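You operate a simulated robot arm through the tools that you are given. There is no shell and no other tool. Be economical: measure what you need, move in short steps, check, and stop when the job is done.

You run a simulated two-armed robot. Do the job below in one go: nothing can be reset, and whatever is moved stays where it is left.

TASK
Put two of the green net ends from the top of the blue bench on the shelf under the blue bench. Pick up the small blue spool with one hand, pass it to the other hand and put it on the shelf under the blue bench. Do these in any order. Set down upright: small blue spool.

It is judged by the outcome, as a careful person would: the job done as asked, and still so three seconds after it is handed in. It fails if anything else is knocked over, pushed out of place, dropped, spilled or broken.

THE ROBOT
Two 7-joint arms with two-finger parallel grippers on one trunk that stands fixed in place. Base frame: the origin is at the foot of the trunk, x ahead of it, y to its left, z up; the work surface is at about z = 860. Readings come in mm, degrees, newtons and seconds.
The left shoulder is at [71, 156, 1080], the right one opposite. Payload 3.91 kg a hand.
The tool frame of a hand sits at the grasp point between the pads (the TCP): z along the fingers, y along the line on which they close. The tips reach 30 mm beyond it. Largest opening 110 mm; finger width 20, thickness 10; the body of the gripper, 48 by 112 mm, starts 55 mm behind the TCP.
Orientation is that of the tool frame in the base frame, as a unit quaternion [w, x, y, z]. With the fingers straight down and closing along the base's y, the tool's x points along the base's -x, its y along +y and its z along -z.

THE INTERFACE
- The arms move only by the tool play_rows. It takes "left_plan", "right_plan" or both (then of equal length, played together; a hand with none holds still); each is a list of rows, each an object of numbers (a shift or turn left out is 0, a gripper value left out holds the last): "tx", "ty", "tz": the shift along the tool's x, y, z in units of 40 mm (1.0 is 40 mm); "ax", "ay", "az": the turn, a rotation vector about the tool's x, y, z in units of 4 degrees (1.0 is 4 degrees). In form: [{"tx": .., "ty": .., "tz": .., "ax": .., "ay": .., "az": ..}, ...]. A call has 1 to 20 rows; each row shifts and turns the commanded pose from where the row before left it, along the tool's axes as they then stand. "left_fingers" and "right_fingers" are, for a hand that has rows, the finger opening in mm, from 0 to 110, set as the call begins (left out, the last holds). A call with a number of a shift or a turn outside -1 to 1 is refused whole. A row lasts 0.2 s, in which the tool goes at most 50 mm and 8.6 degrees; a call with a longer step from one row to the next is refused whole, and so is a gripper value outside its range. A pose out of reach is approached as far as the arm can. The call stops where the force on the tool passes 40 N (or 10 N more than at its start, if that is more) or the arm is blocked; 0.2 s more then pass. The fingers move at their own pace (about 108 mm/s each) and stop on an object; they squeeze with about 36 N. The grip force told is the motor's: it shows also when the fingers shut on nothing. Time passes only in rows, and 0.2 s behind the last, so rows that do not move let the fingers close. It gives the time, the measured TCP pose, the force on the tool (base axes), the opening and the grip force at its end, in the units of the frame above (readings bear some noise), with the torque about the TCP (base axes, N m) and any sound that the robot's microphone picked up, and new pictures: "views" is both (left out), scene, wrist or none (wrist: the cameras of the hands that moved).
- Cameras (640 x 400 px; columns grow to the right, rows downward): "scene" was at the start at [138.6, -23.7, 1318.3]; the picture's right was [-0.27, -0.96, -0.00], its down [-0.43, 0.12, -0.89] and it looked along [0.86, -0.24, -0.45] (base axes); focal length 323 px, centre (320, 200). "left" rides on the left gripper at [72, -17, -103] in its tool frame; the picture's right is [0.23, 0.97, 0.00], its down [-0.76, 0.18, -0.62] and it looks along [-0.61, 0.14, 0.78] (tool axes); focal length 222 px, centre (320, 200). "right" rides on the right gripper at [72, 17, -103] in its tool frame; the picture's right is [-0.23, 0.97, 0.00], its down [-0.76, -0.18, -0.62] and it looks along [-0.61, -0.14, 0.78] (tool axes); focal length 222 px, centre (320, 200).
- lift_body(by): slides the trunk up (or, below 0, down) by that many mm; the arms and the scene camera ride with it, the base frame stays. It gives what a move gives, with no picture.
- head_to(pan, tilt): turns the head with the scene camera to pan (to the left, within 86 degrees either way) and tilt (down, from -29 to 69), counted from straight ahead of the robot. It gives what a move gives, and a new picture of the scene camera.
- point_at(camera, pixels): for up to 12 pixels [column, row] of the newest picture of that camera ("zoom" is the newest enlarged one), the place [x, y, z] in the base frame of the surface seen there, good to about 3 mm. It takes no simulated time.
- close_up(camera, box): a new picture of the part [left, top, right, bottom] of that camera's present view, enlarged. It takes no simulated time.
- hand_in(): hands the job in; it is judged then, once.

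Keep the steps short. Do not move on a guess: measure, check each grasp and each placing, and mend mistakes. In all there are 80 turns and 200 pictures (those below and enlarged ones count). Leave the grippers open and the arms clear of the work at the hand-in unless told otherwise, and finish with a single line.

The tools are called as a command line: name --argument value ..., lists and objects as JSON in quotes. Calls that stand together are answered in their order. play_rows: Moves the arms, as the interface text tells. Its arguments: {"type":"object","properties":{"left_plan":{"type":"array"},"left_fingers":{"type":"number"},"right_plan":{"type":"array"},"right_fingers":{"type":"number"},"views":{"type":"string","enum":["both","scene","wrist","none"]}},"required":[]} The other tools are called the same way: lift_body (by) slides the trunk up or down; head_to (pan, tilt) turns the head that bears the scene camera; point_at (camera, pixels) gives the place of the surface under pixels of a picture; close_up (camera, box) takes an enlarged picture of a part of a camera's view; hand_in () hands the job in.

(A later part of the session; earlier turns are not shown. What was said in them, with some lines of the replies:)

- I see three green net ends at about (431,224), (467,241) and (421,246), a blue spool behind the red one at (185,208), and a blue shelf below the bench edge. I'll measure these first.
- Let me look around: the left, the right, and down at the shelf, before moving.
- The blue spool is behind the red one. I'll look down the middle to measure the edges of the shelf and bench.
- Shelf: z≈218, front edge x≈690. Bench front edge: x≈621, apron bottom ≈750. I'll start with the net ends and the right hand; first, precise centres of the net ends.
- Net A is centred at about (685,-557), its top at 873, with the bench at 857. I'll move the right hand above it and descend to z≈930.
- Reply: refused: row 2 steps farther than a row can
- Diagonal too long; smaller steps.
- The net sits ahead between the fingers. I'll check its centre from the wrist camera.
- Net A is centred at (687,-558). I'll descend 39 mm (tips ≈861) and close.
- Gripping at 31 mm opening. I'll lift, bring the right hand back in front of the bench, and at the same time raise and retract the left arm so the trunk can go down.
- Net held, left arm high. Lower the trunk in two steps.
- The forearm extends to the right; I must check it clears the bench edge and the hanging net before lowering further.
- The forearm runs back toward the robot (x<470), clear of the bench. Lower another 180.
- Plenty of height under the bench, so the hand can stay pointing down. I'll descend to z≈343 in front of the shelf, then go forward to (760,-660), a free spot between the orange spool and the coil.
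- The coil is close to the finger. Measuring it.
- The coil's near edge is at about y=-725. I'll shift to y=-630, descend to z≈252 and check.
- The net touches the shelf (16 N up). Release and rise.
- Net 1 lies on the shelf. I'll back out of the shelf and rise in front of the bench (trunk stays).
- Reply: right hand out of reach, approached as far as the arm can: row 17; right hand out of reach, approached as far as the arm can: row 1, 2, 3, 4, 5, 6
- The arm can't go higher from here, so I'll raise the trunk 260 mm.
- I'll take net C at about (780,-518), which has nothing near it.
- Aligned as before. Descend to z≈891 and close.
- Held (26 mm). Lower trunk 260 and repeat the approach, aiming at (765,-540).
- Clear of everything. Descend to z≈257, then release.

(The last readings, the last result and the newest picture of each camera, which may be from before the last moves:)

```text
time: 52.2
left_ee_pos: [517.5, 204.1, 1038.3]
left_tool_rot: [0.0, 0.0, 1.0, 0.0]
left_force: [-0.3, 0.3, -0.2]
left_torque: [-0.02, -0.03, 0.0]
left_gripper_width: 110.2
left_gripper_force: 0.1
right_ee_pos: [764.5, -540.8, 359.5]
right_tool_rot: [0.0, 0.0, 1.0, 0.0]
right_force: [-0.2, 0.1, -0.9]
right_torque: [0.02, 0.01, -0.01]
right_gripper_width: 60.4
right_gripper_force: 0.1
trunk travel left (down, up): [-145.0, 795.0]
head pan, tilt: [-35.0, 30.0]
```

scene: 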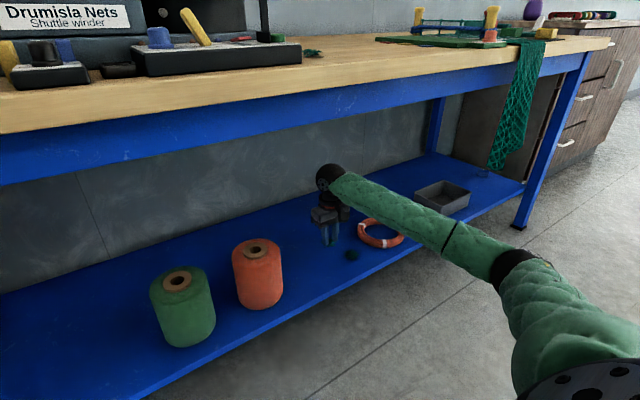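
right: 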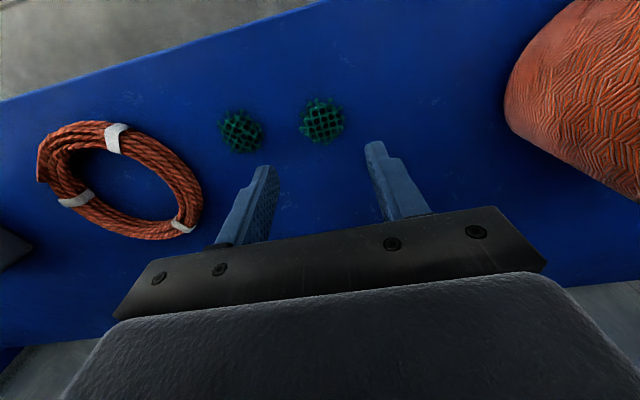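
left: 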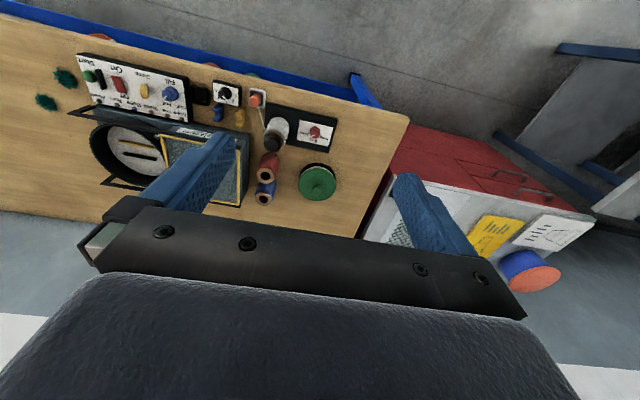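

Both net ends are on the shelf. Back out, rise, then raise the trunk 380 mm for the spool.

play_rows --right_plan '[{"tx": 1}, {"tx": 1}, {"tx": 1}, {"tx": 1}, {"tx": 1}, {"tx": 1}, {"tx": 0.5}, {"tz": -1}, {"tz": -1}, {"tz": -1}, {"tz": -1}, {"tz": -1}, {"tz": -1}, {"tz": -1}, {"tz": -1}, {"tz": -0.8}]' --views "none"

lift_body --by 380

head_to --pan 5 --tilt 35

close_up --camera "scene" --box '[220, 90, 380, 190]'

```text
time: 55.6
left_ee_pos: [516.7, 203.0, 1036.9]
left_tool_rot: [0.0, 0.0, 1.0, 0.0]
left_force: [-0.6, 1.0, 0.0]
left_torque: [-0.03, -0.01, -0.02]
left_gripper_width: 110.1
left_gripper_force: 0.0
right_ee_pos: [503.4, -540.7, 710.8]
right_tool_rot: [0.001, 0.0, 1.0, 0.0]
right_force: [0.0, 0.2, 0.5]
right_torque: [0.0, 0.01, -0.01]
right_gripper_width: 59.9
right_gripper_force: 0.1
trunk travel left (down, up): [-145.0, 795.0]
head pan, tilt: [-35.0, 30.0]
```

```text
time: 59.3
left_ee_pos: [519.2, 203.1, 1418.2]
left_tool_rot: [0.0, 0.0, 1.0, -0.001]
left_force: [0.4, 0.4, 0.1]
left_torque: [-0.01, -0.02, 0.01]
left_gripper_width: 110.0
left_gripper_force: 0.1
right_ee_pos: [505.3, -539.9, 1091.5]
right_tool_rot: [0.0, 0.0, 1.0, 0.0]
right_force: [0.5, -0.1, -0.5]
right_torque: [0.01, 0.02, 0.0]
right_gripper_width: 59.7
right_gripper_force: 0.0
trunk travel left (down, up): [-525.0, 415.0]
head pan, tilt: [-35.0, 30.0]
```

```text
time: 60.3
left_ee_pos: [517.8, 202.6, 1416.9]
left_tool_rot: [0.0, 0.001, 1.0, 0.0]
left_force: [0.2, -0.1, -0.4]
left_torque: [0.0, 0.0, -0.03]
left_gripper_width: 110.1
left_gripper_force: 0.0
right_ee_pos: [505.0, -539.5, 1090.0]
right_tool_rot: [0.0, 0.0, 1.0, 0.0]
right_force: [0.1, 0.0, 0.4]
right_torque: [0.0, -0.01, 0.03]
right_gripper_width: 60.4
right_gripper_force: 0.1
trunk travel left (down, up): [-525.0, 415.0]
head pan, tilt: [5.0, 35.0]
```

scene: 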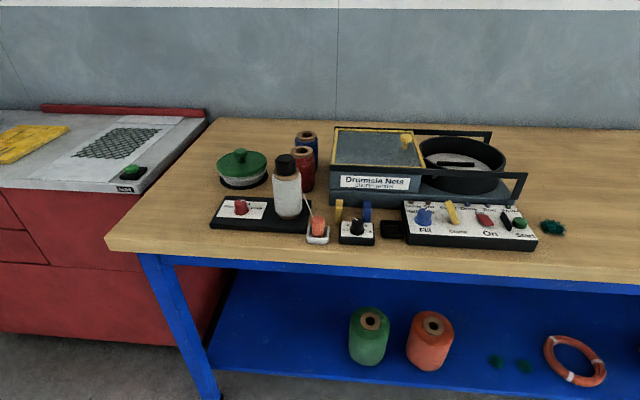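

```text
4.00 times, centred on (300, 140) of scene
```

zoom: 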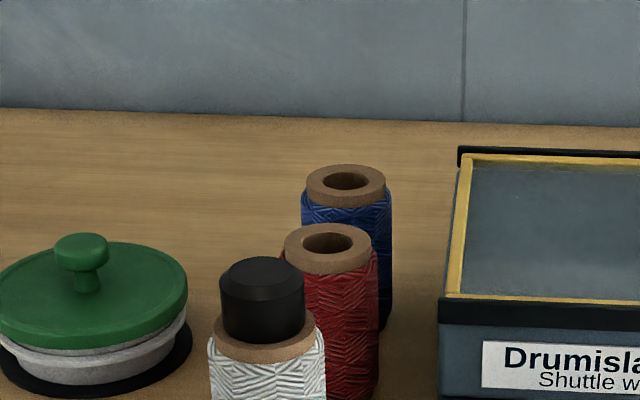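

point_at --camera "zoom" --pixels '[[310, 185], [382, 187], [346, 168], [346, 203], [392, 215], [303, 210], [386, 330], [290, 243], [369, 245], [329, 269], [186, 300], [450, 230]]'

```text
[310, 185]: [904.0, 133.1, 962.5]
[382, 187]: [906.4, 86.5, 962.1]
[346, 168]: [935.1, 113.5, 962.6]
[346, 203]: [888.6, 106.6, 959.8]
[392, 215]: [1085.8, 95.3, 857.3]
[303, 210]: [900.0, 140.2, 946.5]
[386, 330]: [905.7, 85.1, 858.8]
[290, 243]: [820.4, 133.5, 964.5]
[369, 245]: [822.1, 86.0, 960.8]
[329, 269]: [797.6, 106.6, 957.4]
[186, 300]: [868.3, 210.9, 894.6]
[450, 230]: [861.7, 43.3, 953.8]
```

Blue spool: centre about (909,110), top 963, diameter ≈58; the winder side is at y≈43. Move the left hand above it (z≈1040), opening 86, and check.

play_rows --left_plan '[{"tx": -0.98, "ty": -0.235}, {"tx": -0.98, "ty": -0.235}, {"tx": -0.98, "ty": -0.235}, {"tx": -0.98, "ty": -0.235}, {"tx": -0.98, "ty": -0.235}, {"tx": -0.98, "ty": -0.235}, {"tx": -0.98, "ty": -0.235}, {"tx": -0.98, "ty": -0.235}, {"tx": -0.98, "ty": -0.235}, {"tx": -0.98, "ty": -0.235}, {"tz": 1}, {"tz": 1}, {"tz": 1}, {"tz": 1}, {"tz": 1}, {"tz": 1}, {"tz": 1}, {"tz": 1}, {"tz": 1}, {"tz": 0.4}]' --left_fingers 86

```text
time: 64.5
left_ee_pos: [910.5, 108.9, 1040.6]
left_tool_rot: [0.001, -0.001, 1.0, 0.0]
left_force: [1.1, 0.1, 0.7]
left_torque: [-0.02, 0.03, 0.0]
left_gripper_width: 86.0
left_gripper_force: 0.1
right_ee_pos: [505.4, -540.5, 1090.3]
right_tool_rot: [0.0, 0.0, 1.0, 0.0]
right_force: [0.3, 0.9, 0.2]
right_torque: [-0.02, 0.01, 0.02]
right_gripper_width: 60.0
right_gripper_force: 0.1
trunk travel left (down, up): [-525.0, 415.0]
head pan, tilt: [5.0, 35.0]
```

scene: 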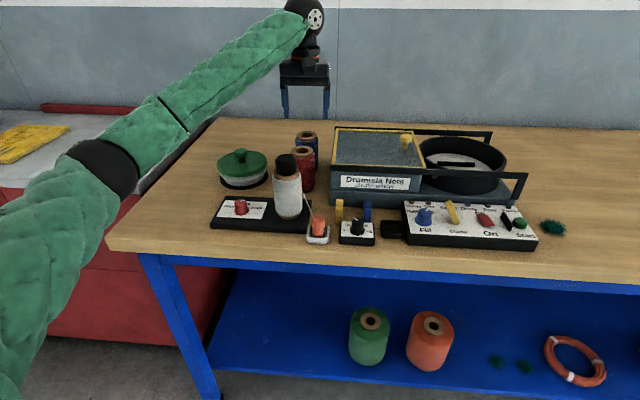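
left: 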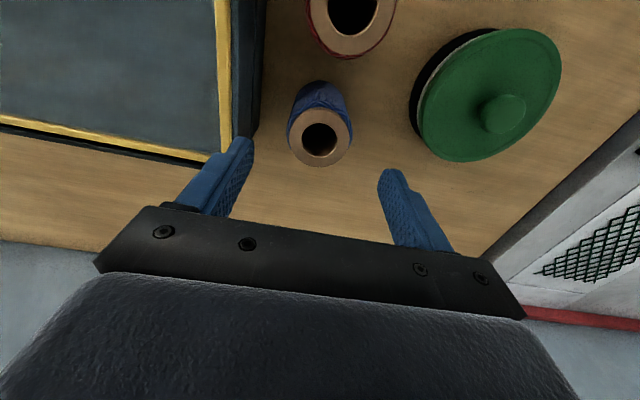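

point_at --camera "left" --pixels '[[292, 145], [349, 140], [320, 118], [322, 162], [258, 60], [240, 150], [318, 100], [420, 100], [215, 153]]'

```text
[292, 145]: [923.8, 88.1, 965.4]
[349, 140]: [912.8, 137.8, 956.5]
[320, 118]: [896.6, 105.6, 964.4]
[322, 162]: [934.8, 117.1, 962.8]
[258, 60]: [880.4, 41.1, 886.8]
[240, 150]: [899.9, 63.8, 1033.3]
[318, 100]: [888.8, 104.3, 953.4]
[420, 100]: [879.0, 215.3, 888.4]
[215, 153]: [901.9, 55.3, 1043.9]
```

Spool centre ≈(911,111); the hand is 2 mm off. Descend to z≈946 and close.

play_rows --left_plan '[{"tz": 0.8, "ty": 0.05}, {"tz": 0.8}, {"tz": 0.5}, {"tz": 0.26}, {}]' --views "wrist"

play_rows --left_plan '[{}, {}, {}, {}]' --left_fingers 0 --views "wrist"

```text
time: 65.7
left_ee_pos: [909.6, 111.8, 947.9]
left_tool_rot: [-0.001, -0.001, 1.0, -0.001]
left_force: [-0.5, -0.3, -0.8]
left_torque: [-0.01, 0.0, -0.02]
left_gripper_width: 86.1
left_gripper_force: 0.1
right_ee_pos: [505.2, -539.6, 1090.1]
right_tool_rot: [0.0, -0.001, 1.0, 0.0]
right_force: [0.2, -0.5, -0.3]
right_torque: [-0.01, -0.01, 0.02]
right_gripper_width: 60.0
right_gripper_force: 0.1
trunk travel left (down, up): [-525.0, 415.0]
head pan, tilt: [5.0, 35.0]
```

left: 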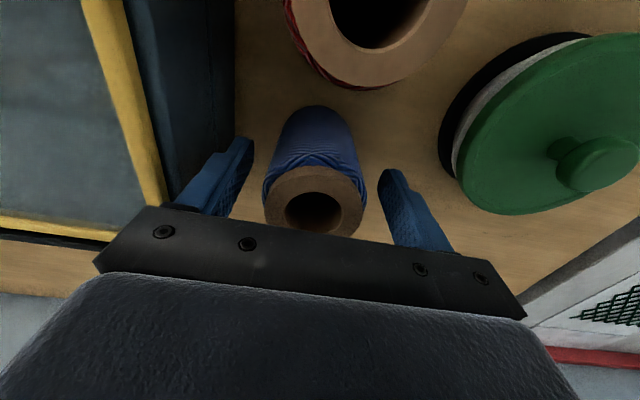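

```text
time: 66.7
left_ee_pos: [908.8, 111.4, 949.2]
left_tool_rot: [0.0, 0.0, 1.0, 0.0]
left_force: [0.5, 0.5, 0.4]
left_torque: [-0.03, 0.0, 0.02]
left_gripper_width: 58.7
left_gripper_force: 35.6
right_ee_pos: [505.7, -539.8, 1089.7]
right_tool_rot: [0.0, 0.0, 1.0, 0.0]
right_force: [-0.3, -1.1, -1.2]
right_torque: [0.01, -0.02, -0.05]
right_gripper_width: 60.3
right_gripper_force: 0.0
trunk travel left (down, up): [-525.0, 415.0]
head pan, tilt: [5.0, 35.0]
```

left: 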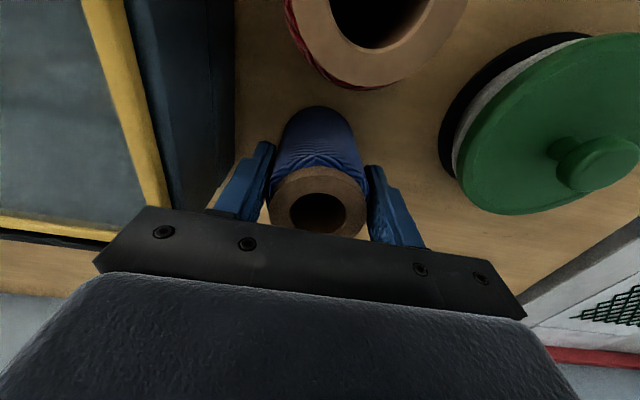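

Gripped at 58.7 mm. Lift the spool and carry it to (760,-250,1170); meanwhile the right hand moves to (640,-450) and pitches forward 60°.

play_rows --left_plan '[{"tz": -0.5}, {"tz": -1}, {"tz": -1}, {"tz": -1}, {"tz": -1}, {"tz": -1}, {}, {}, {}, {"tx": 0.375, "ty": -0.9}, {"tx": 0.375, "ty": -0.9}, {"tx": 0.375, "ty": -0.9}, {"tx": 0.375, "ty": -0.9}, {"tx": 0.375, "ty": -0.9}, {"tx": 0.375, "ty": -0.9}, {"tx": 0.375, "ty": -0.9}, {"tx": 0.375, "ty": -0.9}, {"tx": 0.375, "ty": -0.9}, {"tx": 0.375, "ty": -0.9}]' --right_plan '[{"tx": -0.85, "ty": 0.56}, {"tx": -0.85, "ty": 0.56}, {"tx": -0.85, "ty": 0.56}, {"tx": -0.85, "ty": 0.56}, {"ay": -1}, {"ay": -1}, {"ay": -1}, {"ay": -1}, {"ay": -1}, {"ay": -1}, {"ay": -1}, {"ay": -1}, {"ay": -1}, {"ay": -1}, {"ay": -1}, {"ay": -1}, {"ay": -1}, {"ay": -1}, {"ay": -1}]' --right_fingers 90

head_to --pan -20 --tilt 18

```text
time: 70.7
left_ee_pos: [758.9, -250.1, 1166.3]
left_tool_rot: [0.0, -0.001, 1.0, 0.001]
left_force: [0.5, -0.7, -1.6]
left_torque: [0.03, -0.02, 0.02]
left_gripper_width: 58.5
left_gripper_force: 36.1
right_ee_pos: [641.2, -451.8, 1088.9]
right_tool_rot: [0.5, 0.0, 0.866, 0.001]
right_force: [-0.8, -0.8, 0.2]
right_torque: [0.03, 0.0, 0.04]
right_gripper_width: 89.7
right_gripper_force: 0.0
trunk travel left (down, up): [-525.0, 415.0]
head pan, tilt: [5.0, 35.0]
```

scene: 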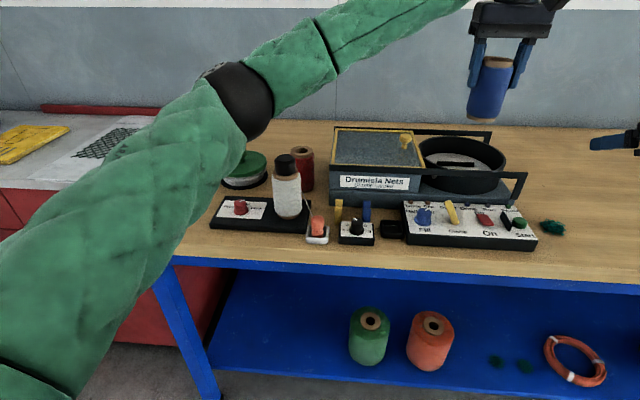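
right: 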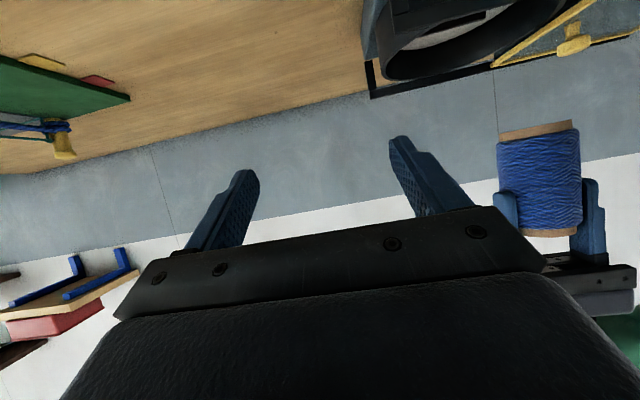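
left: 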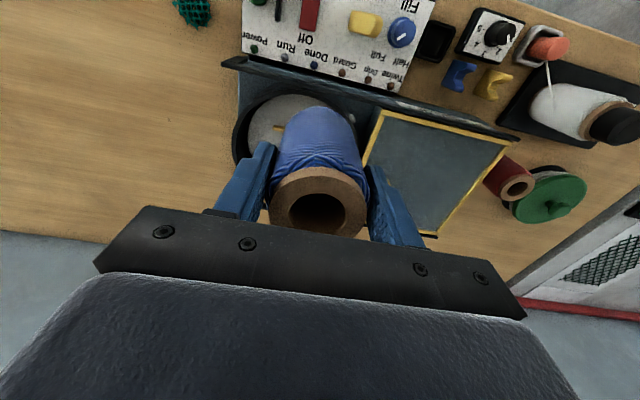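

```text
time: 71.6
left_ee_pos: [758.7, -248.7, 1167.1]
left_tool_rot: [0.001, 0.0, 1.0, 0.0]
left_force: [0.2, -0.5, -1.2]
left_torque: [0.02, 0.01, -0.01]
left_gripper_width: 58.5
left_gripper_force: 35.6
right_ee_pos: [640.6, -452.1, 1089.7]
right_tool_rot: [0.5, 0.001, 0.866, -0.001]
right_force: [0.3, 0.3, 0.4]
right_torque: [-0.01, 0.0, -0.03]
right_gripper_width: 89.9
right_gripper_force: 0.0
trunk travel left (down, up): [-525.0, 415.0]
head pan, tilt: [-20.0, 18.0]
```

scene: 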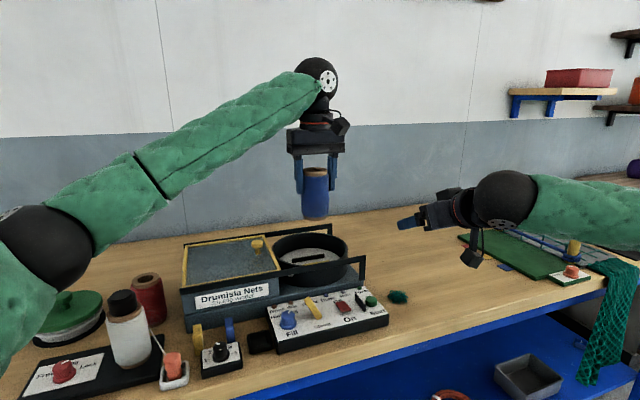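

The right hand is pitched as planned. The spool base should be at z≈1076 with its axis at (760,-250). Move the right hand to a pre-grasp 110 mm short of it.

play_rows --right_plan '[{"tx": -0.895, "tz": -0.3}, {"tx": -0.895, "tz": -0.3}, {"ty": 0.84}, {"ty": 0.84}, {"ty": 0.84}, {"ty": 0.84}, {"ty": 0.84}, {"ty": 0.84}, {}]'

```text
time: 73.6
left_ee_pos: [758.7, -248.8, 1166.8]
left_tool_rot: [0.0, -0.001, 1.0, 0.001]
left_force: [0.2, -0.7, -0.9]
left_torque: [0.03, -0.03, -0.01]
left_gripper_width: 58.3
left_gripper_force: 35.7
right_ee_pos: [655.9, -249.9, 1164.2]
right_tool_rot: [0.5, 0.0, 0.866, 0.001]
right_force: [0.7, 0.0, -0.1]
right_torque: [0.0, -0.01, 0.04]
right_gripper_width: 90.2
right_gripper_force: 0.1
trunk travel left (down, up): [-525.0, 415.0]
head pan, tilt: [-20.0, 18.0]
```

scene: 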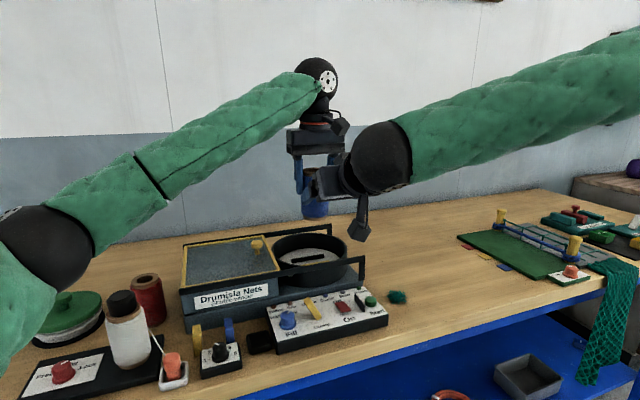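
right: 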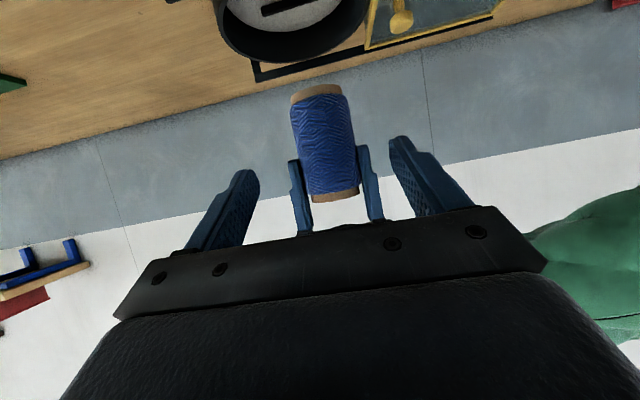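

point_at --camera "right" --pixels '[[317, 88], [318, 110], [325, 150], [335, 196], [298, 150], [352, 145], [295, 170], [362, 150], [296, 200]]'

```text
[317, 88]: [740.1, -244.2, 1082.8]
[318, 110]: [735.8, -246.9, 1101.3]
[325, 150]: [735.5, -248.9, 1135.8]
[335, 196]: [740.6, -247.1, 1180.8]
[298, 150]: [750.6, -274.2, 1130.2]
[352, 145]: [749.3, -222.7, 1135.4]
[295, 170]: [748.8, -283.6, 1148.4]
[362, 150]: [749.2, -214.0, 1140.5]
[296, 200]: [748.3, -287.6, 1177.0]
```

Spool front face x≈734, axis ≈(763,-248.5), base ≈1077. Advance 111 mm along the right tool.

play_rows --right_plan '[{"tz": 0.7, "tx": -0.08, "ty": 0.04}, {"tz": 0.7}, {"tz": 0.7}, {"tz": 0.4}, {"tz": 0.28}, {}]'

```text
time: 75.0
left_ee_pos: [760.0, -249.0, 1167.9]
left_tool_rot: [0.0, 0.0, 1.0, 0.0]
left_force: [-0.5, 0.0, -1.5]
left_torque: [0.0, 0.0, -0.01]
left_gripper_width: 58.6
left_gripper_force: 35.9
right_ee_pos: [755.0, -248.9, 1110.0]
right_tool_rot: [0.5, 0.0, 0.866, 0.0]
right_force: [-0.4, 0.1, 1.1]
right_torque: [0.01, 0.0, 0.01]
right_gripper_width: 89.9
right_gripper_force: 0.1
trunk travel left (down, up): [-525.0, 415.0]
head pan, tilt: [-20.0, 18.0]
```

scene: 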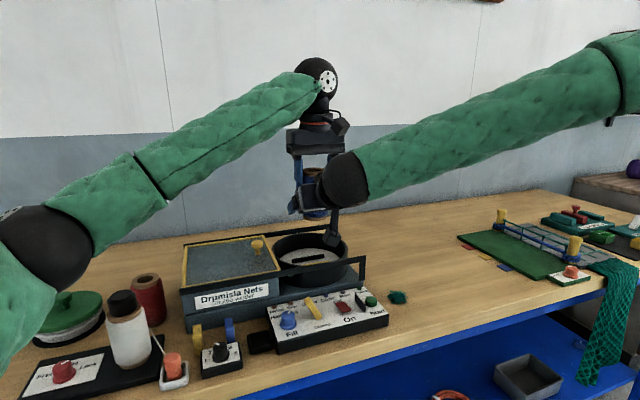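
right: 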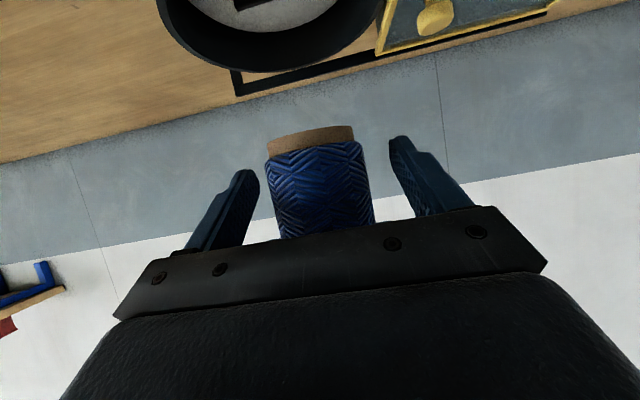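

Spool is between the right fingers with no contact. Close the right hand.

play_rows --right_plan '[{}, {}, {}, {}]' --right_fingers 0

```text
time: 76.0
left_ee_pos: [758.7, -248.5, 1167.1]
left_tool_rot: [-0.001, -0.001, 1.0, 0.002]
left_force: [-6.5, 17.7, -0.9]
left_torque: [0.56, 0.27, 0.07]
left_gripper_width: 58.3
left_gripper_force: 36.2
right_ee_pos: [754.2, -247.2, 1109.5]
right_tool_rot: [0.501, 0.002, 0.866, -0.001]
right_force: [6.9, -17.9, 0.2]
right_torque: [0.39, 0.08, -0.11]
right_gripper_width: 58.4
right_gripper_force: 36.4
trunk travel left (down, up): [-525.0, 415.0]
head pan, tilt: [-20.0, 18.0]
```

scene: 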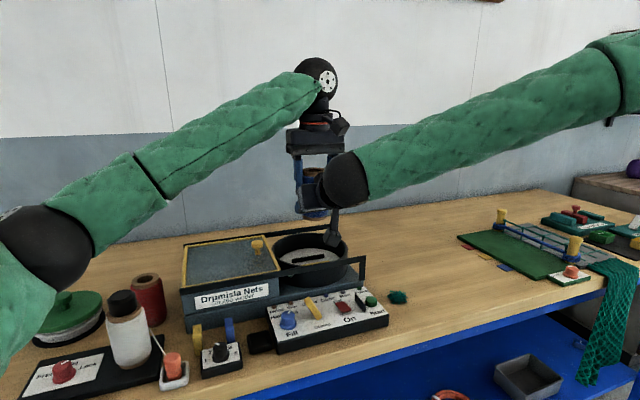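
right: 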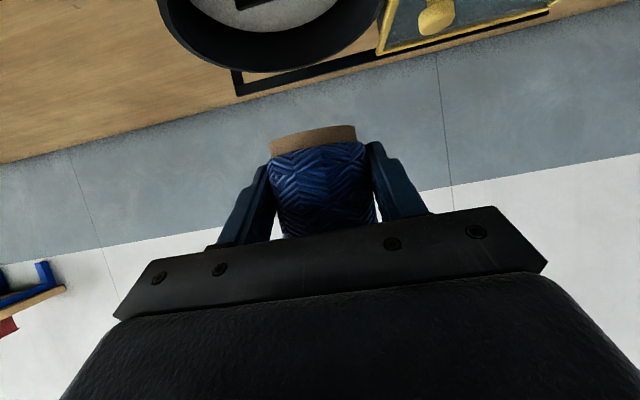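

Both hands grip (58 mm). Open the left hand and lift it straight up.

play_rows --left_plan '[{}, {}, {}]' --left_fingers 90 --views "none"

play_rows --left_plan '[{"tz": -0.5}, {"tz": -1}, {"tz": -1}, {"tz": -1}, {"tz": -1}, {"tz": -1}]'

```text
time: 76.8
left_ee_pos: [759.2, -247.6, 1167.0]
left_tool_rot: [0.0, 0.0, 1.0, 0.0]
left_force: [-0.5, 0.6, 0.4]
left_torque: [0.0, -0.03, 0.0]
left_gripper_width: 90.0
left_gripper_force: 0.0
right_ee_pos: [754.9, -245.7, 1109.5]
right_tool_rot: [0.5, -0.001, 0.866, 0.0]
right_force: [1.1, 0.2, -0.3]
right_torque: [-0.01, 0.03, 0.0]
right_gripper_width: 58.3
right_gripper_force: 35.7
trunk travel left (down, up): [-525.0, 415.0]
head pan, tilt: [-20.0, 18.0]
```

```text
time: 78.2
left_ee_pos: [759.4, -249.6, 1387.0]
left_tool_rot: [0.0, 0.001, 1.0, 0.0]
left_force: [-0.3, 0.2, 0.5]
left_torque: [-0.02, -0.03, -0.01]
left_gripper_width: 90.0
left_gripper_force: 0.0
right_ee_pos: [751.8, -247.2, 1110.7]
right_tool_rot: [0.501, 0.001, 0.866, -0.001]
right_force: [-0.6, 0.5, -0.4]
right_torque: [0.04, -0.03, -0.04]
right_gripper_width: 58.2
right_gripper_force: 36.1
trunk travel left (down, up): [-525.0, 415.0]
head pan, tilt: [-20.0, 18.0]
```

scene: 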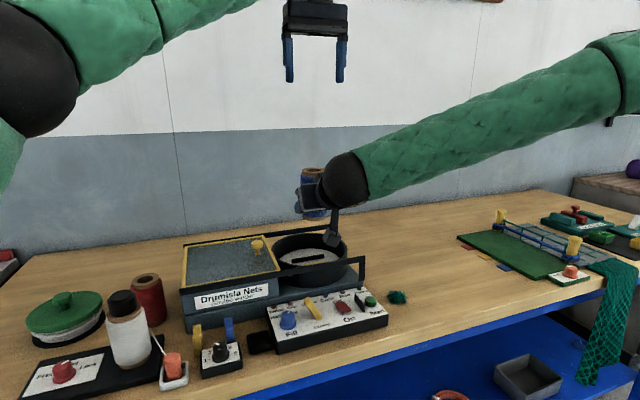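
left: 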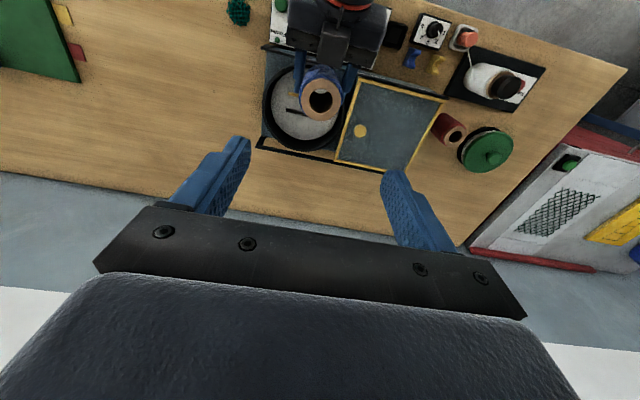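

The right hand holds the spool upright. Retreat the left arm to its high rest, and bring the right hand sideways to y≈-560 then back in front of the bench.

play_rows --left_plan '[{"tz": -0.75}, {"tx": 0.5, "ty": 0.94}, {"tx": 0.5, "ty": 0.94}, {"tx": 0.5, "ty": 0.94}, {"tx": 0.5, "ty": 0.94}, {"tx": 0.5, "ty": 0.94}, {"tx": 0.5, "ty": 0.94}, {"tx": 0.5, "ty": 0.94}, {"tx": 0.5, "ty": 0.94}, {"tx": 0.5, "ty": 0.94}, {"tx": 0.5, "ty": 0.94}, {"tx": 0.5, "ty": 0.94}, {"tx": 0.5, "ty": 0.94}]' --right_plan '[{"ty": -0.98}, {"ty": -0.98}, {"ty": -0.98}, {"ty": -0.98}, {"ty": -0.98}, {"ty": -0.98}, {"ty": -0.98}, {"ty": -0.98}, {"tx": 0.53, "tz": -0.92}, {"tx": 0.53, "tz": -0.92}, {"tx": 0.53, "tz": -0.92}, {"tx": 0.53, "tz": -0.92}, {"tx": 0.53, "tz": -0.92}]' --views "none"

head_to --pan -45 --tilt 35

```text
time: 81.0
left_ee_pos: [515.4, 208.0, 1419.1]
left_tool_rot: [0.002, -0.001, 1.0, -0.002]
left_force: [-1.8, 0.5, 0.7]
left_torque: [-0.08, -0.07, -0.05]
left_gripper_width: 89.9
left_gripper_force: 0.0
right_ee_pos: [536.8, -556.3, 1115.1]
right_tool_rot: [0.502, -0.001, 0.865, -0.001]
right_force: [0.4, 0.6, 0.0]
right_torque: [-0.03, 0.02, -0.06]
right_gripper_width: 58.5
right_gripper_force: 35.8
trunk travel left (down, up): [-525.0, 415.0]
head pan, tilt: [-20.0, 18.0]
```

```text
time: 81.9
left_ee_pos: [518.5, 202.5, 1416.8]
left_tool_rot: [0.0, 0.0, 1.0, 0.0]
left_force: [0.3, 0.9, 1.1]
left_torque: [-0.03, 0.0, 0.01]
left_gripper_width: 89.9
left_gripper_force: 0.0
right_ee_pos: [541.1, -559.2, 1111.7]
right_tool_rot: [0.5, 0.001, 0.866, -0.001]
right_force: [-0.9, 0.4, -0.4]
right_torque: [-0.02, 0.03, -0.01]
right_gripper_width: 58.4
right_gripper_force: 36.0
trunk travel left (down, up): [-525.0, 415.0]
head pan, tilt: [-45.0, 35.0]
```

scene: 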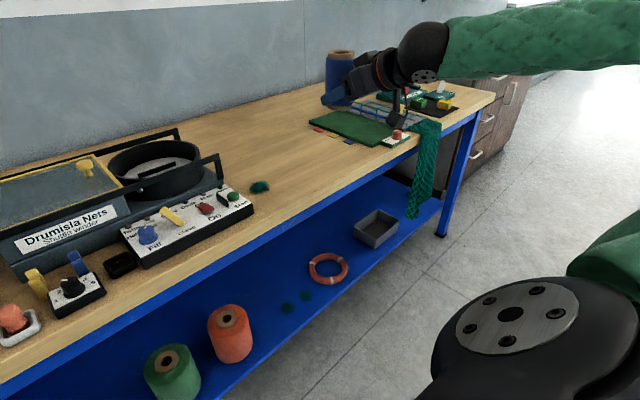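

Spool upright, ~40 mm clear of the bench edge. Lower the trunk by 380.

lift_body --by -380

play_rows --right_plan '[{"tx": 0.866, "tz": 0.5}, {"tx": 0.866, "tz": 0.5}, {"tx": 0.866, "tz": 0.5}, {"tx": 0.866, "tz": 0.5}, {"tx": 0.866, "tz": 0.5}, {"tx": 0.866, "tz": 0.5}, {"tx": 0.866, "tz": 0.5}]'

```text
time: 85.6
left_ee_pos: [519.2, 202.0, 1036.1]
left_tool_rot: [0.0, 0.0, 1.0, 0.0]
left_force: [-0.6, -0.8, -0.7]
left_torque: [-0.01, 0.01, -0.01]
left_gripper_width: 89.8
left_gripper_force: 0.1
right_ee_pos: [541.9, -559.1, 731.5]
right_tool_rot: [0.499, 0.0, 0.867, 0.0]
right_force: [-0.6, 0.8, -1.4]
right_torque: [0.01, 0.01, -0.03]
right_gripper_width: 58.4
right_gripper_force: 35.9
trunk travel left (down, up): [-145.0, 795.0]
head pan, tilt: [-45.0, 35.0]
```

```text
time: 87.2
left_ee_pos: [519.8, 201.4, 1037.2]
left_tool_rot: [0.0, 0.0, 1.0, 0.001]
left_force: [0.4, -0.1, -1.2]
left_torque: [0.01, -0.01, 0.02]
left_gripper_width: 90.2
left_gripper_force: 0.0
right_ee_pos: [540.0, -559.9, 453.1]
right_tool_rot: [0.5, 0.0, 0.866, 0.0]
right_force: [-0.3, 0.8, -1.4]
right_torque: [-0.02, -0.03, 0.0]
right_gripper_width: 58.7
right_gripper_force: 36.0
trunk travel left (down, up): [-145.0, 795.0]
head pan, tilt: [-45.0, 35.0]
```

scene: 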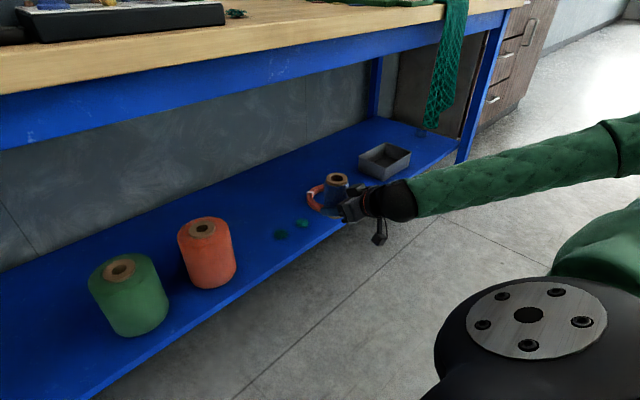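
right: 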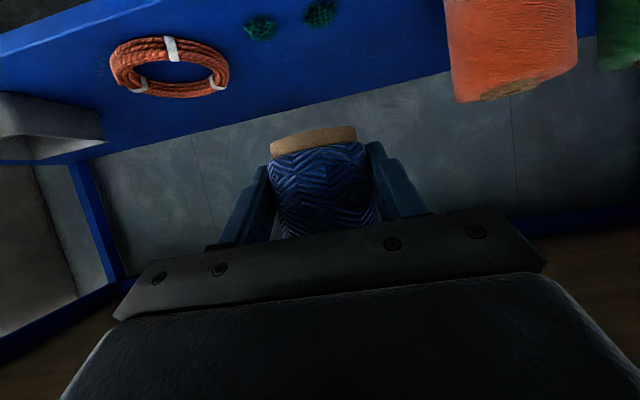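

Measure the free gap between the orange spool and net ends.

point_at --camera "scene" --pixels '[[236, 255], [234, 270], [210, 288], [281, 235], [273, 235], [302, 222], [250, 270], [300, 200]]'

close_up --camera "scene" --box '[160, 140, 420, 302]'

```text
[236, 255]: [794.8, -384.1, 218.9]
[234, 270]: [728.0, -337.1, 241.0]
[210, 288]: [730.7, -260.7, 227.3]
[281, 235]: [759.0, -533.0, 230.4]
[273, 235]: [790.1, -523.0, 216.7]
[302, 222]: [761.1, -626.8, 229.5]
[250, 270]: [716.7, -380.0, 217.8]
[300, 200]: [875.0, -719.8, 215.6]
```

```text
2.46 times, centred on (290, 221) of scene
```

zoom: 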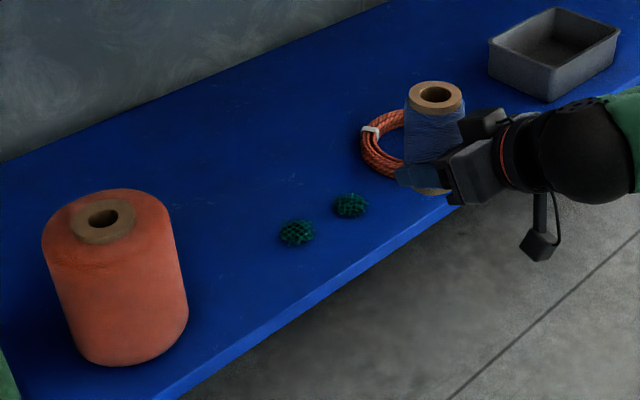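

Free gap is y≈-366 to -520; centre -443. Go sideways to y=-443, descend to z≈290, then forward to x≈765.

play_rows --right_plan '[{"ty": 0.97}, {"ty": 0.97}, {"ty": 0.97}, {"tx": 0.866, "tz": 0.5}, {"tx": 0.866, "tz": 0.5}, {"tx": 0.866, "tz": 0.5}, {"tx": 0.866, "tz": 0.5}, {"tx": -0.5625, "tz": 0.974}, {"tx": -0.5625, "tz": 0.974}, {"tx": -0.5625, "tz": 0.974}, {"tx": -0.5625, "tz": 0.974}, {"tx": -0.5625, "tz": 0.974}, {}]'

close_up --camera "scene" --box '[130, 120, 390, 282]'

```text
time: 90.0
left_ee_pos: [519.7, 203.9, 1036.5]
left_tool_rot: [0.0, -0.001, 1.0, 0.0]
left_force: [0.2, -0.5, -0.1]
left_torque: [0.0, 0.03, -0.03]
left_gripper_width: 90.0
left_gripper_force: 0.0
right_ee_pos: [766.7, -444.4, 291.0]
right_tool_rot: [0.5, 0.0, 0.866, -0.001]
right_force: [-0.6, -0.5, -2.0]
right_torque: [0.0, 0.0, 0.04]
right_gripper_width: 58.4
right_gripper_force: 36.0
trunk travel left (down, up): [-145.0, 795.0]
head pan, tilt: [-45.0, 35.0]
```

scene: 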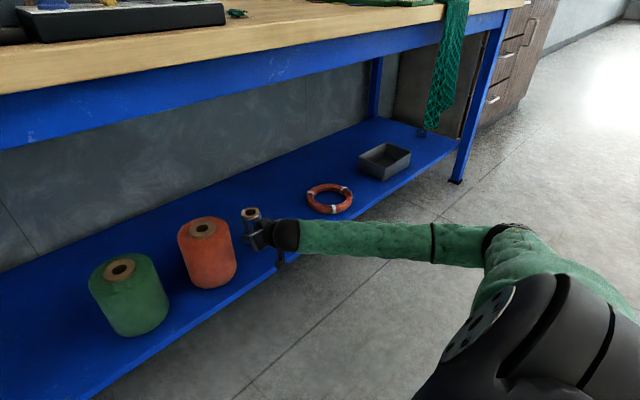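
right: 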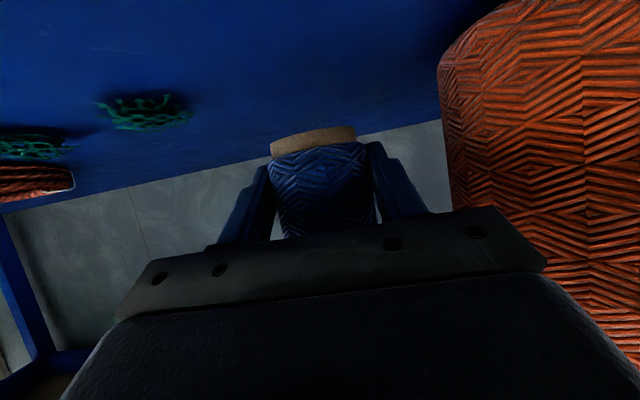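

```text
2.46 times, centred on (260, 201) of scene
```

zoom: 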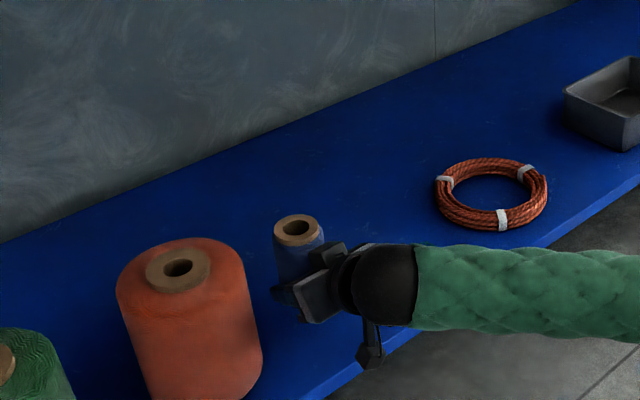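

All clear; the spool base is at ≈258. Lower 36 mm, then small steps until contact.

play_rows --right_plan '[{"tx": 0.35, "tz": 0.2}, {"tx": 0.26, "tz": 0.15}, {"tx": 0.17, "tz": 0.1}, {}, {}]' --views "none"

play_rows --right_plan '[{"tx": 0.043, "tz": 0.025}, {}, {}]' --views "none"

play_rows --right_plan '[{"tx": 0.043, "tz": 0.025}, {}, {}]' --views "wrist"

```text
time: 91.2
left_ee_pos: [519.8, 203.0, 1036.3]
left_tool_rot: [0.0, 0.0, 1.0, 0.001]
left_force: [0.1, -0.5, -0.3]
left_torque: [0.01, -0.01, 0.0]
left_gripper_width: 90.1
left_gripper_force: 0.2
right_ee_pos: [766.4, -443.1, 255.2]
right_tool_rot: [0.5, 0.001, 0.866, -0.001]
right_force: [-0.4, 0.2, -1.0]
right_torque: [0.01, 0.03, 0.0]
right_gripper_width: 58.4
right_gripper_force: 36.2
trunk travel left (down, up): [-145.0, 795.0]
head pan, tilt: [-45.0, 35.0]
```

```text
time: 92.0
left_ee_pos: [519.9, 203.5, 1035.9]
left_tool_rot: [-0.001, 0.0, 1.0, 0.0]
left_force: [0.4, 0.6, 0.7]
left_torque: [0.01, -0.01, -0.01]
left_gripper_width: 89.9
left_gripper_force: 0.2
right_ee_pos: [767.9, -444.3, 253.5]
right_tool_rot: [0.5, 0.0, 0.866, 0.0]
right_force: [-0.7, 0.0, -1.6]
right_torque: [0.02, 0.0, -0.01]
right_gripper_width: 58.4
right_gripper_force: 36.2
trunk travel left (down, up): [-145.0, 795.0]
head pan, tilt: [-45.0, 35.0]
```

```text
time: 92.8
left_ee_pos: [519.3, 204.3, 1037.7]
left_tool_rot: [0.0, 0.0, 1.0, 0.0]
left_force: [0.1, 0.3, 0.2]
left_torque: [0.03, -0.02, 0.01]
left_gripper_width: 90.0
left_gripper_force: 0.0
right_ee_pos: [767.3, -443.4, 251.7]
right_tool_rot: [0.5, 0.0, 0.866, 0.0]
right_force: [0.5, 0.1, -1.6]
right_torque: [0.02, 0.02, 0.05]
right_gripper_width: 58.6
right_gripper_force: 35.9
trunk travel left (down, up): [-145.0, 795.0]
head pan, tilt: [-45.0, 35.0]
```

right: 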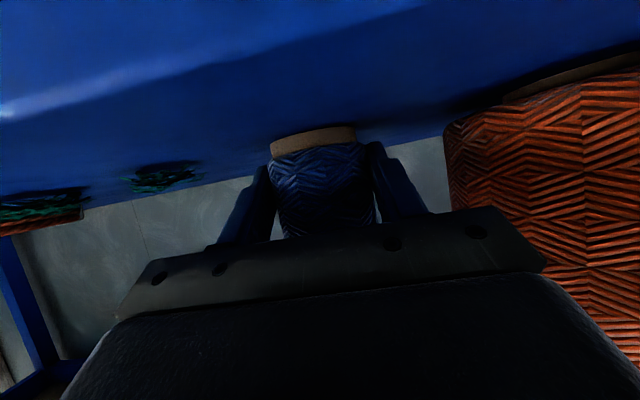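

No contact force yet; continue by small steps.

play_rows --right_plan '[{"tx": 0.03, "tz": 0.0175}, {}, {}]' --views "none"

play_rows --right_plan '[{"tx": 0.03, "tz": 0.0175}, {}, {}]' --views "none"

```text
time: 93.6
left_ee_pos: [520.1, 202.9, 1036.6]
left_tool_rot: [0.0, 0.0, 1.0, 0.0]
left_force: [0.2, 0.8, 1.1]
left_torque: [0.0, 0.02, 0.02]
left_gripper_width: 90.0
left_gripper_force: 0.1
right_ee_pos: [766.7, -443.1, 250.3]
right_tool_rot: [0.499, 0.0, 0.866, 0.0]
right_force: [-1.4, -0.8, 1.8]
right_torque: [0.02, -0.05, 0.03]
right_gripper_width: 58.6
right_gripper_force: 36.2
trunk travel left (down, up): [-145.0, 795.0]
head pan, tilt: [-45.0, 35.0]
```

```text
time: 94.4
left_ee_pos: [519.3, 203.2, 1036.5]
left_tool_rot: [0.0, -0.001, 1.0, -0.001]
left_force: [-0.3, 1.4, -0.2]
left_torque: [-0.01, -0.01, 0.03]
left_gripper_width: 89.9
left_gripper_force: 0.1
right_ee_pos: [767.4, -442.8, 250.0]
right_tool_rot: [0.501, 0.0, 0.866, 0.0]
right_force: [-0.7, 2.9, 8.1]
right_torque: [0.16, 0.08, 0.04]
right_gripper_width: 58.5
right_gripper_force: 35.8
trunk travel left (down, up): [-145.0, 795.0]
head pan, tilt: [-45.0, 35.0]
```

Firm contact (8 N). Release to 80 mm, then withdraw backward along the tool.

play_rows --right_plan '[{}, {}, {}]' --right_fingers 80 --views "wrist"

play_rows --right_plan '[{"tz": -0.4}, {"tz": -0.8}, {"tz": -1}, {"tz": -1}, {}]'

```text
time: 95.2
left_ee_pos: [519.1, 203.0, 1036.5]
left_tool_rot: [-0.001, 0.0, 1.0, 0.0]
left_force: [-0.2, -0.6, 0.3]
left_torque: [0.02, 0.0, -0.01]
left_gripper_width: 89.9
left_gripper_force: 0.1
right_ee_pos: [767.6, -443.6, 248.7]
right_tool_rot: [0.5, 0.0, 0.866, 0.0]
right_force: [0.2, -0.6, -0.4]
right_torque: [0.0, -0.03, 0.03]
right_gripper_width: 80.1
right_gripper_force: 0.1
trunk travel left (down, up): [-145.0, 795.0]
head pan, tilt: [-45.0, 35.0]
```

right: 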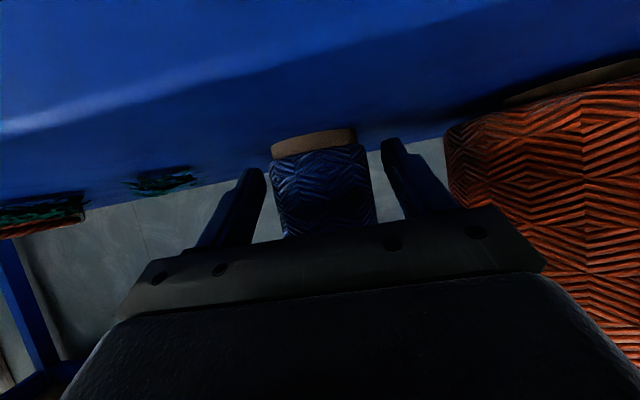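

```text
time: 96.4
left_ee_pos: [520.4, 203.2, 1035.7]
left_tool_rot: [0.001, 0.0, 1.0, 0.0]
left_force: [0.2, -0.3, -0.3]
left_torque: [0.01, -0.03, -0.03]
left_gripper_width: 90.1
left_gripper_force: 0.1
right_ee_pos: [656.2, -443.2, 312.7]
right_tool_rot: [0.5, 0.0, 0.866, 0.0]
right_force: [0.4, 0.8, 0.1]
right_torque: [0.01, 0.0, 0.0]
right_gripper_width: 80.3
right_gripper_force: 0.1
trunk travel left (down, up): [-145.0, 795.0]
head pan, tilt: [-45.0, 35.0]
```

scene: 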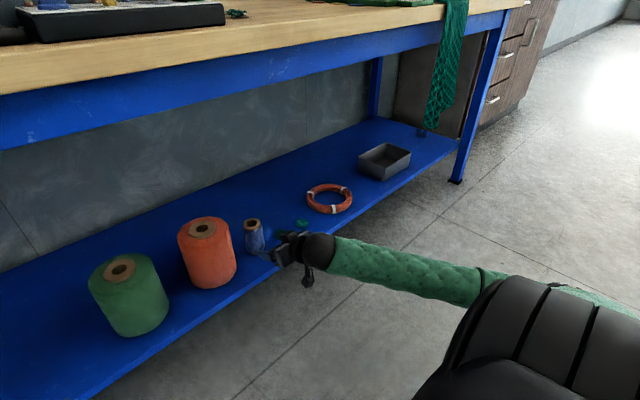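
right: 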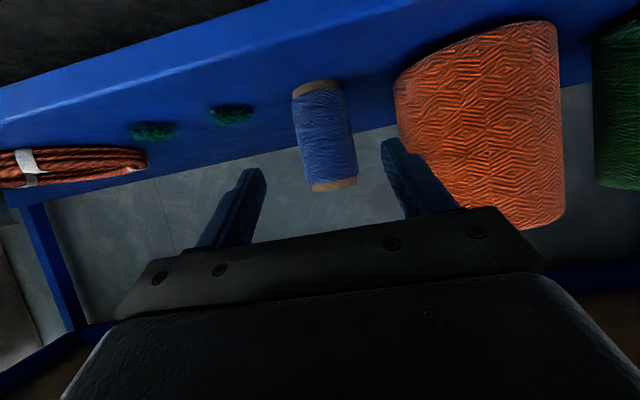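

The spool stands upright. I'll back the hand away from the shelf and check everything.

play_rows --right_plan '[{"tx": 0.5, "tz": -0.866}, {"tx": 0.5, "tz": -0.866}, {"tx": 0.5, "tz": -0.866}, {"ty": -1}, {"ty": -1}, {"ty": -1}, {"ty": -1}, {}]' --right_fingers 110 --views "scene"

close_up --camera "scene" --box '[130, 120, 390, 282]'

head_to --pan -15 --tilt 20

```text
time: 98.2
left_ee_pos: [518.9, 202.6, 1037.6]
left_tool_rot: [0.001, 0.0, 1.0, 0.0]
left_force: [-0.1, -0.6, -0.7]
left_torque: [-0.01, 0.0, 0.01]
left_gripper_width: 90.3
left_gripper_force: 0.0
right_ee_pos: [537.1, -604.1, 314.5]
right_tool_rot: [0.5, 0.001, 0.866, -0.001]
right_force: [0.2, 0.6, 0.0]
right_torque: [-0.01, 0.02, -0.01]
right_gripper_width: 110.0
right_gripper_force: 0.1
trunk travel left (down, up): [-145.0, 795.0]
head pan, tilt: [-45.0, 35.0]
```

scene: 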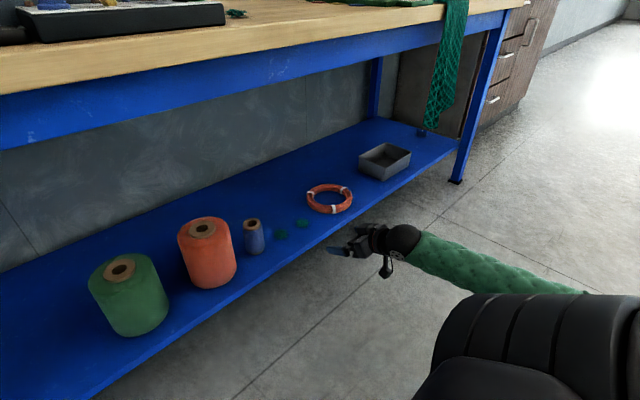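

```text
2.46 times, centred on (260, 201) of scene
```

zoom: 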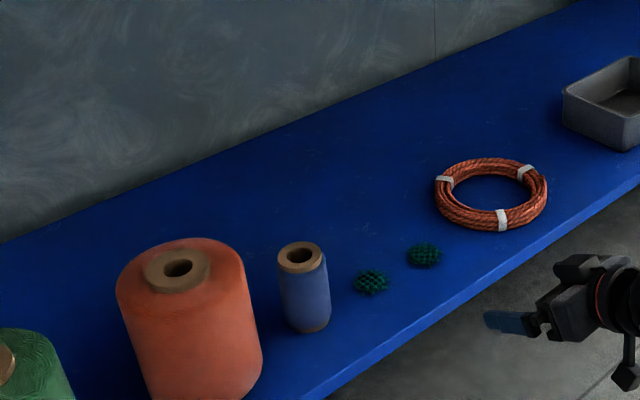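

```text
time: 99.1
left_ee_pos: [520.2, 203.4, 1036.7]
left_tool_rot: [0.0, 0.0, 1.0, -0.001]
left_force: [0.0, 0.0, 0.0]
left_torque: [0.0, 0.03, 0.02]
left_gripper_width: 90.0
left_gripper_force: 0.1
right_ee_pos: [538.1, -603.4, 313.6]
right_tool_rot: [0.5, -0.001, 0.866, 0.001]
right_force: [-0.2, -0.3, 0.1]
right_torque: [-0.06, 0.01, 0.0]
right_gripper_width: 109.9
right_gripper_force: 0.0
trunk travel left (down, up): [-145.0, 795.0]
head pan, tilt: [-15.0, 20.0]
```

scene: 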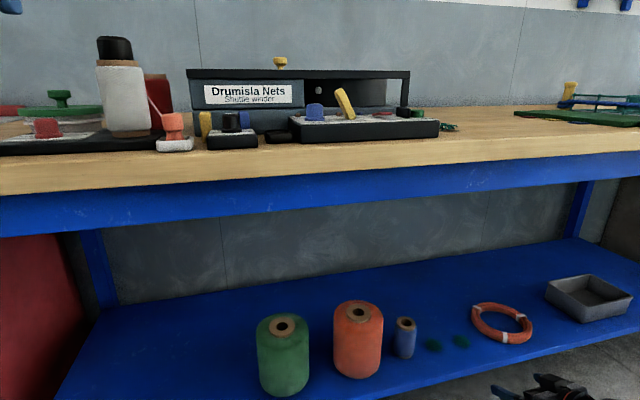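

Two net ends and the upright blue spool are on the shelf, nothing else has moved, and the grippers are open and clear. Handing in.

hand_in

```text
The job is handed in.
```

The job is done: two green net ends and the small blue spool, passed from the left hand to the right and standing upright, are on the shelf under the blue bench.
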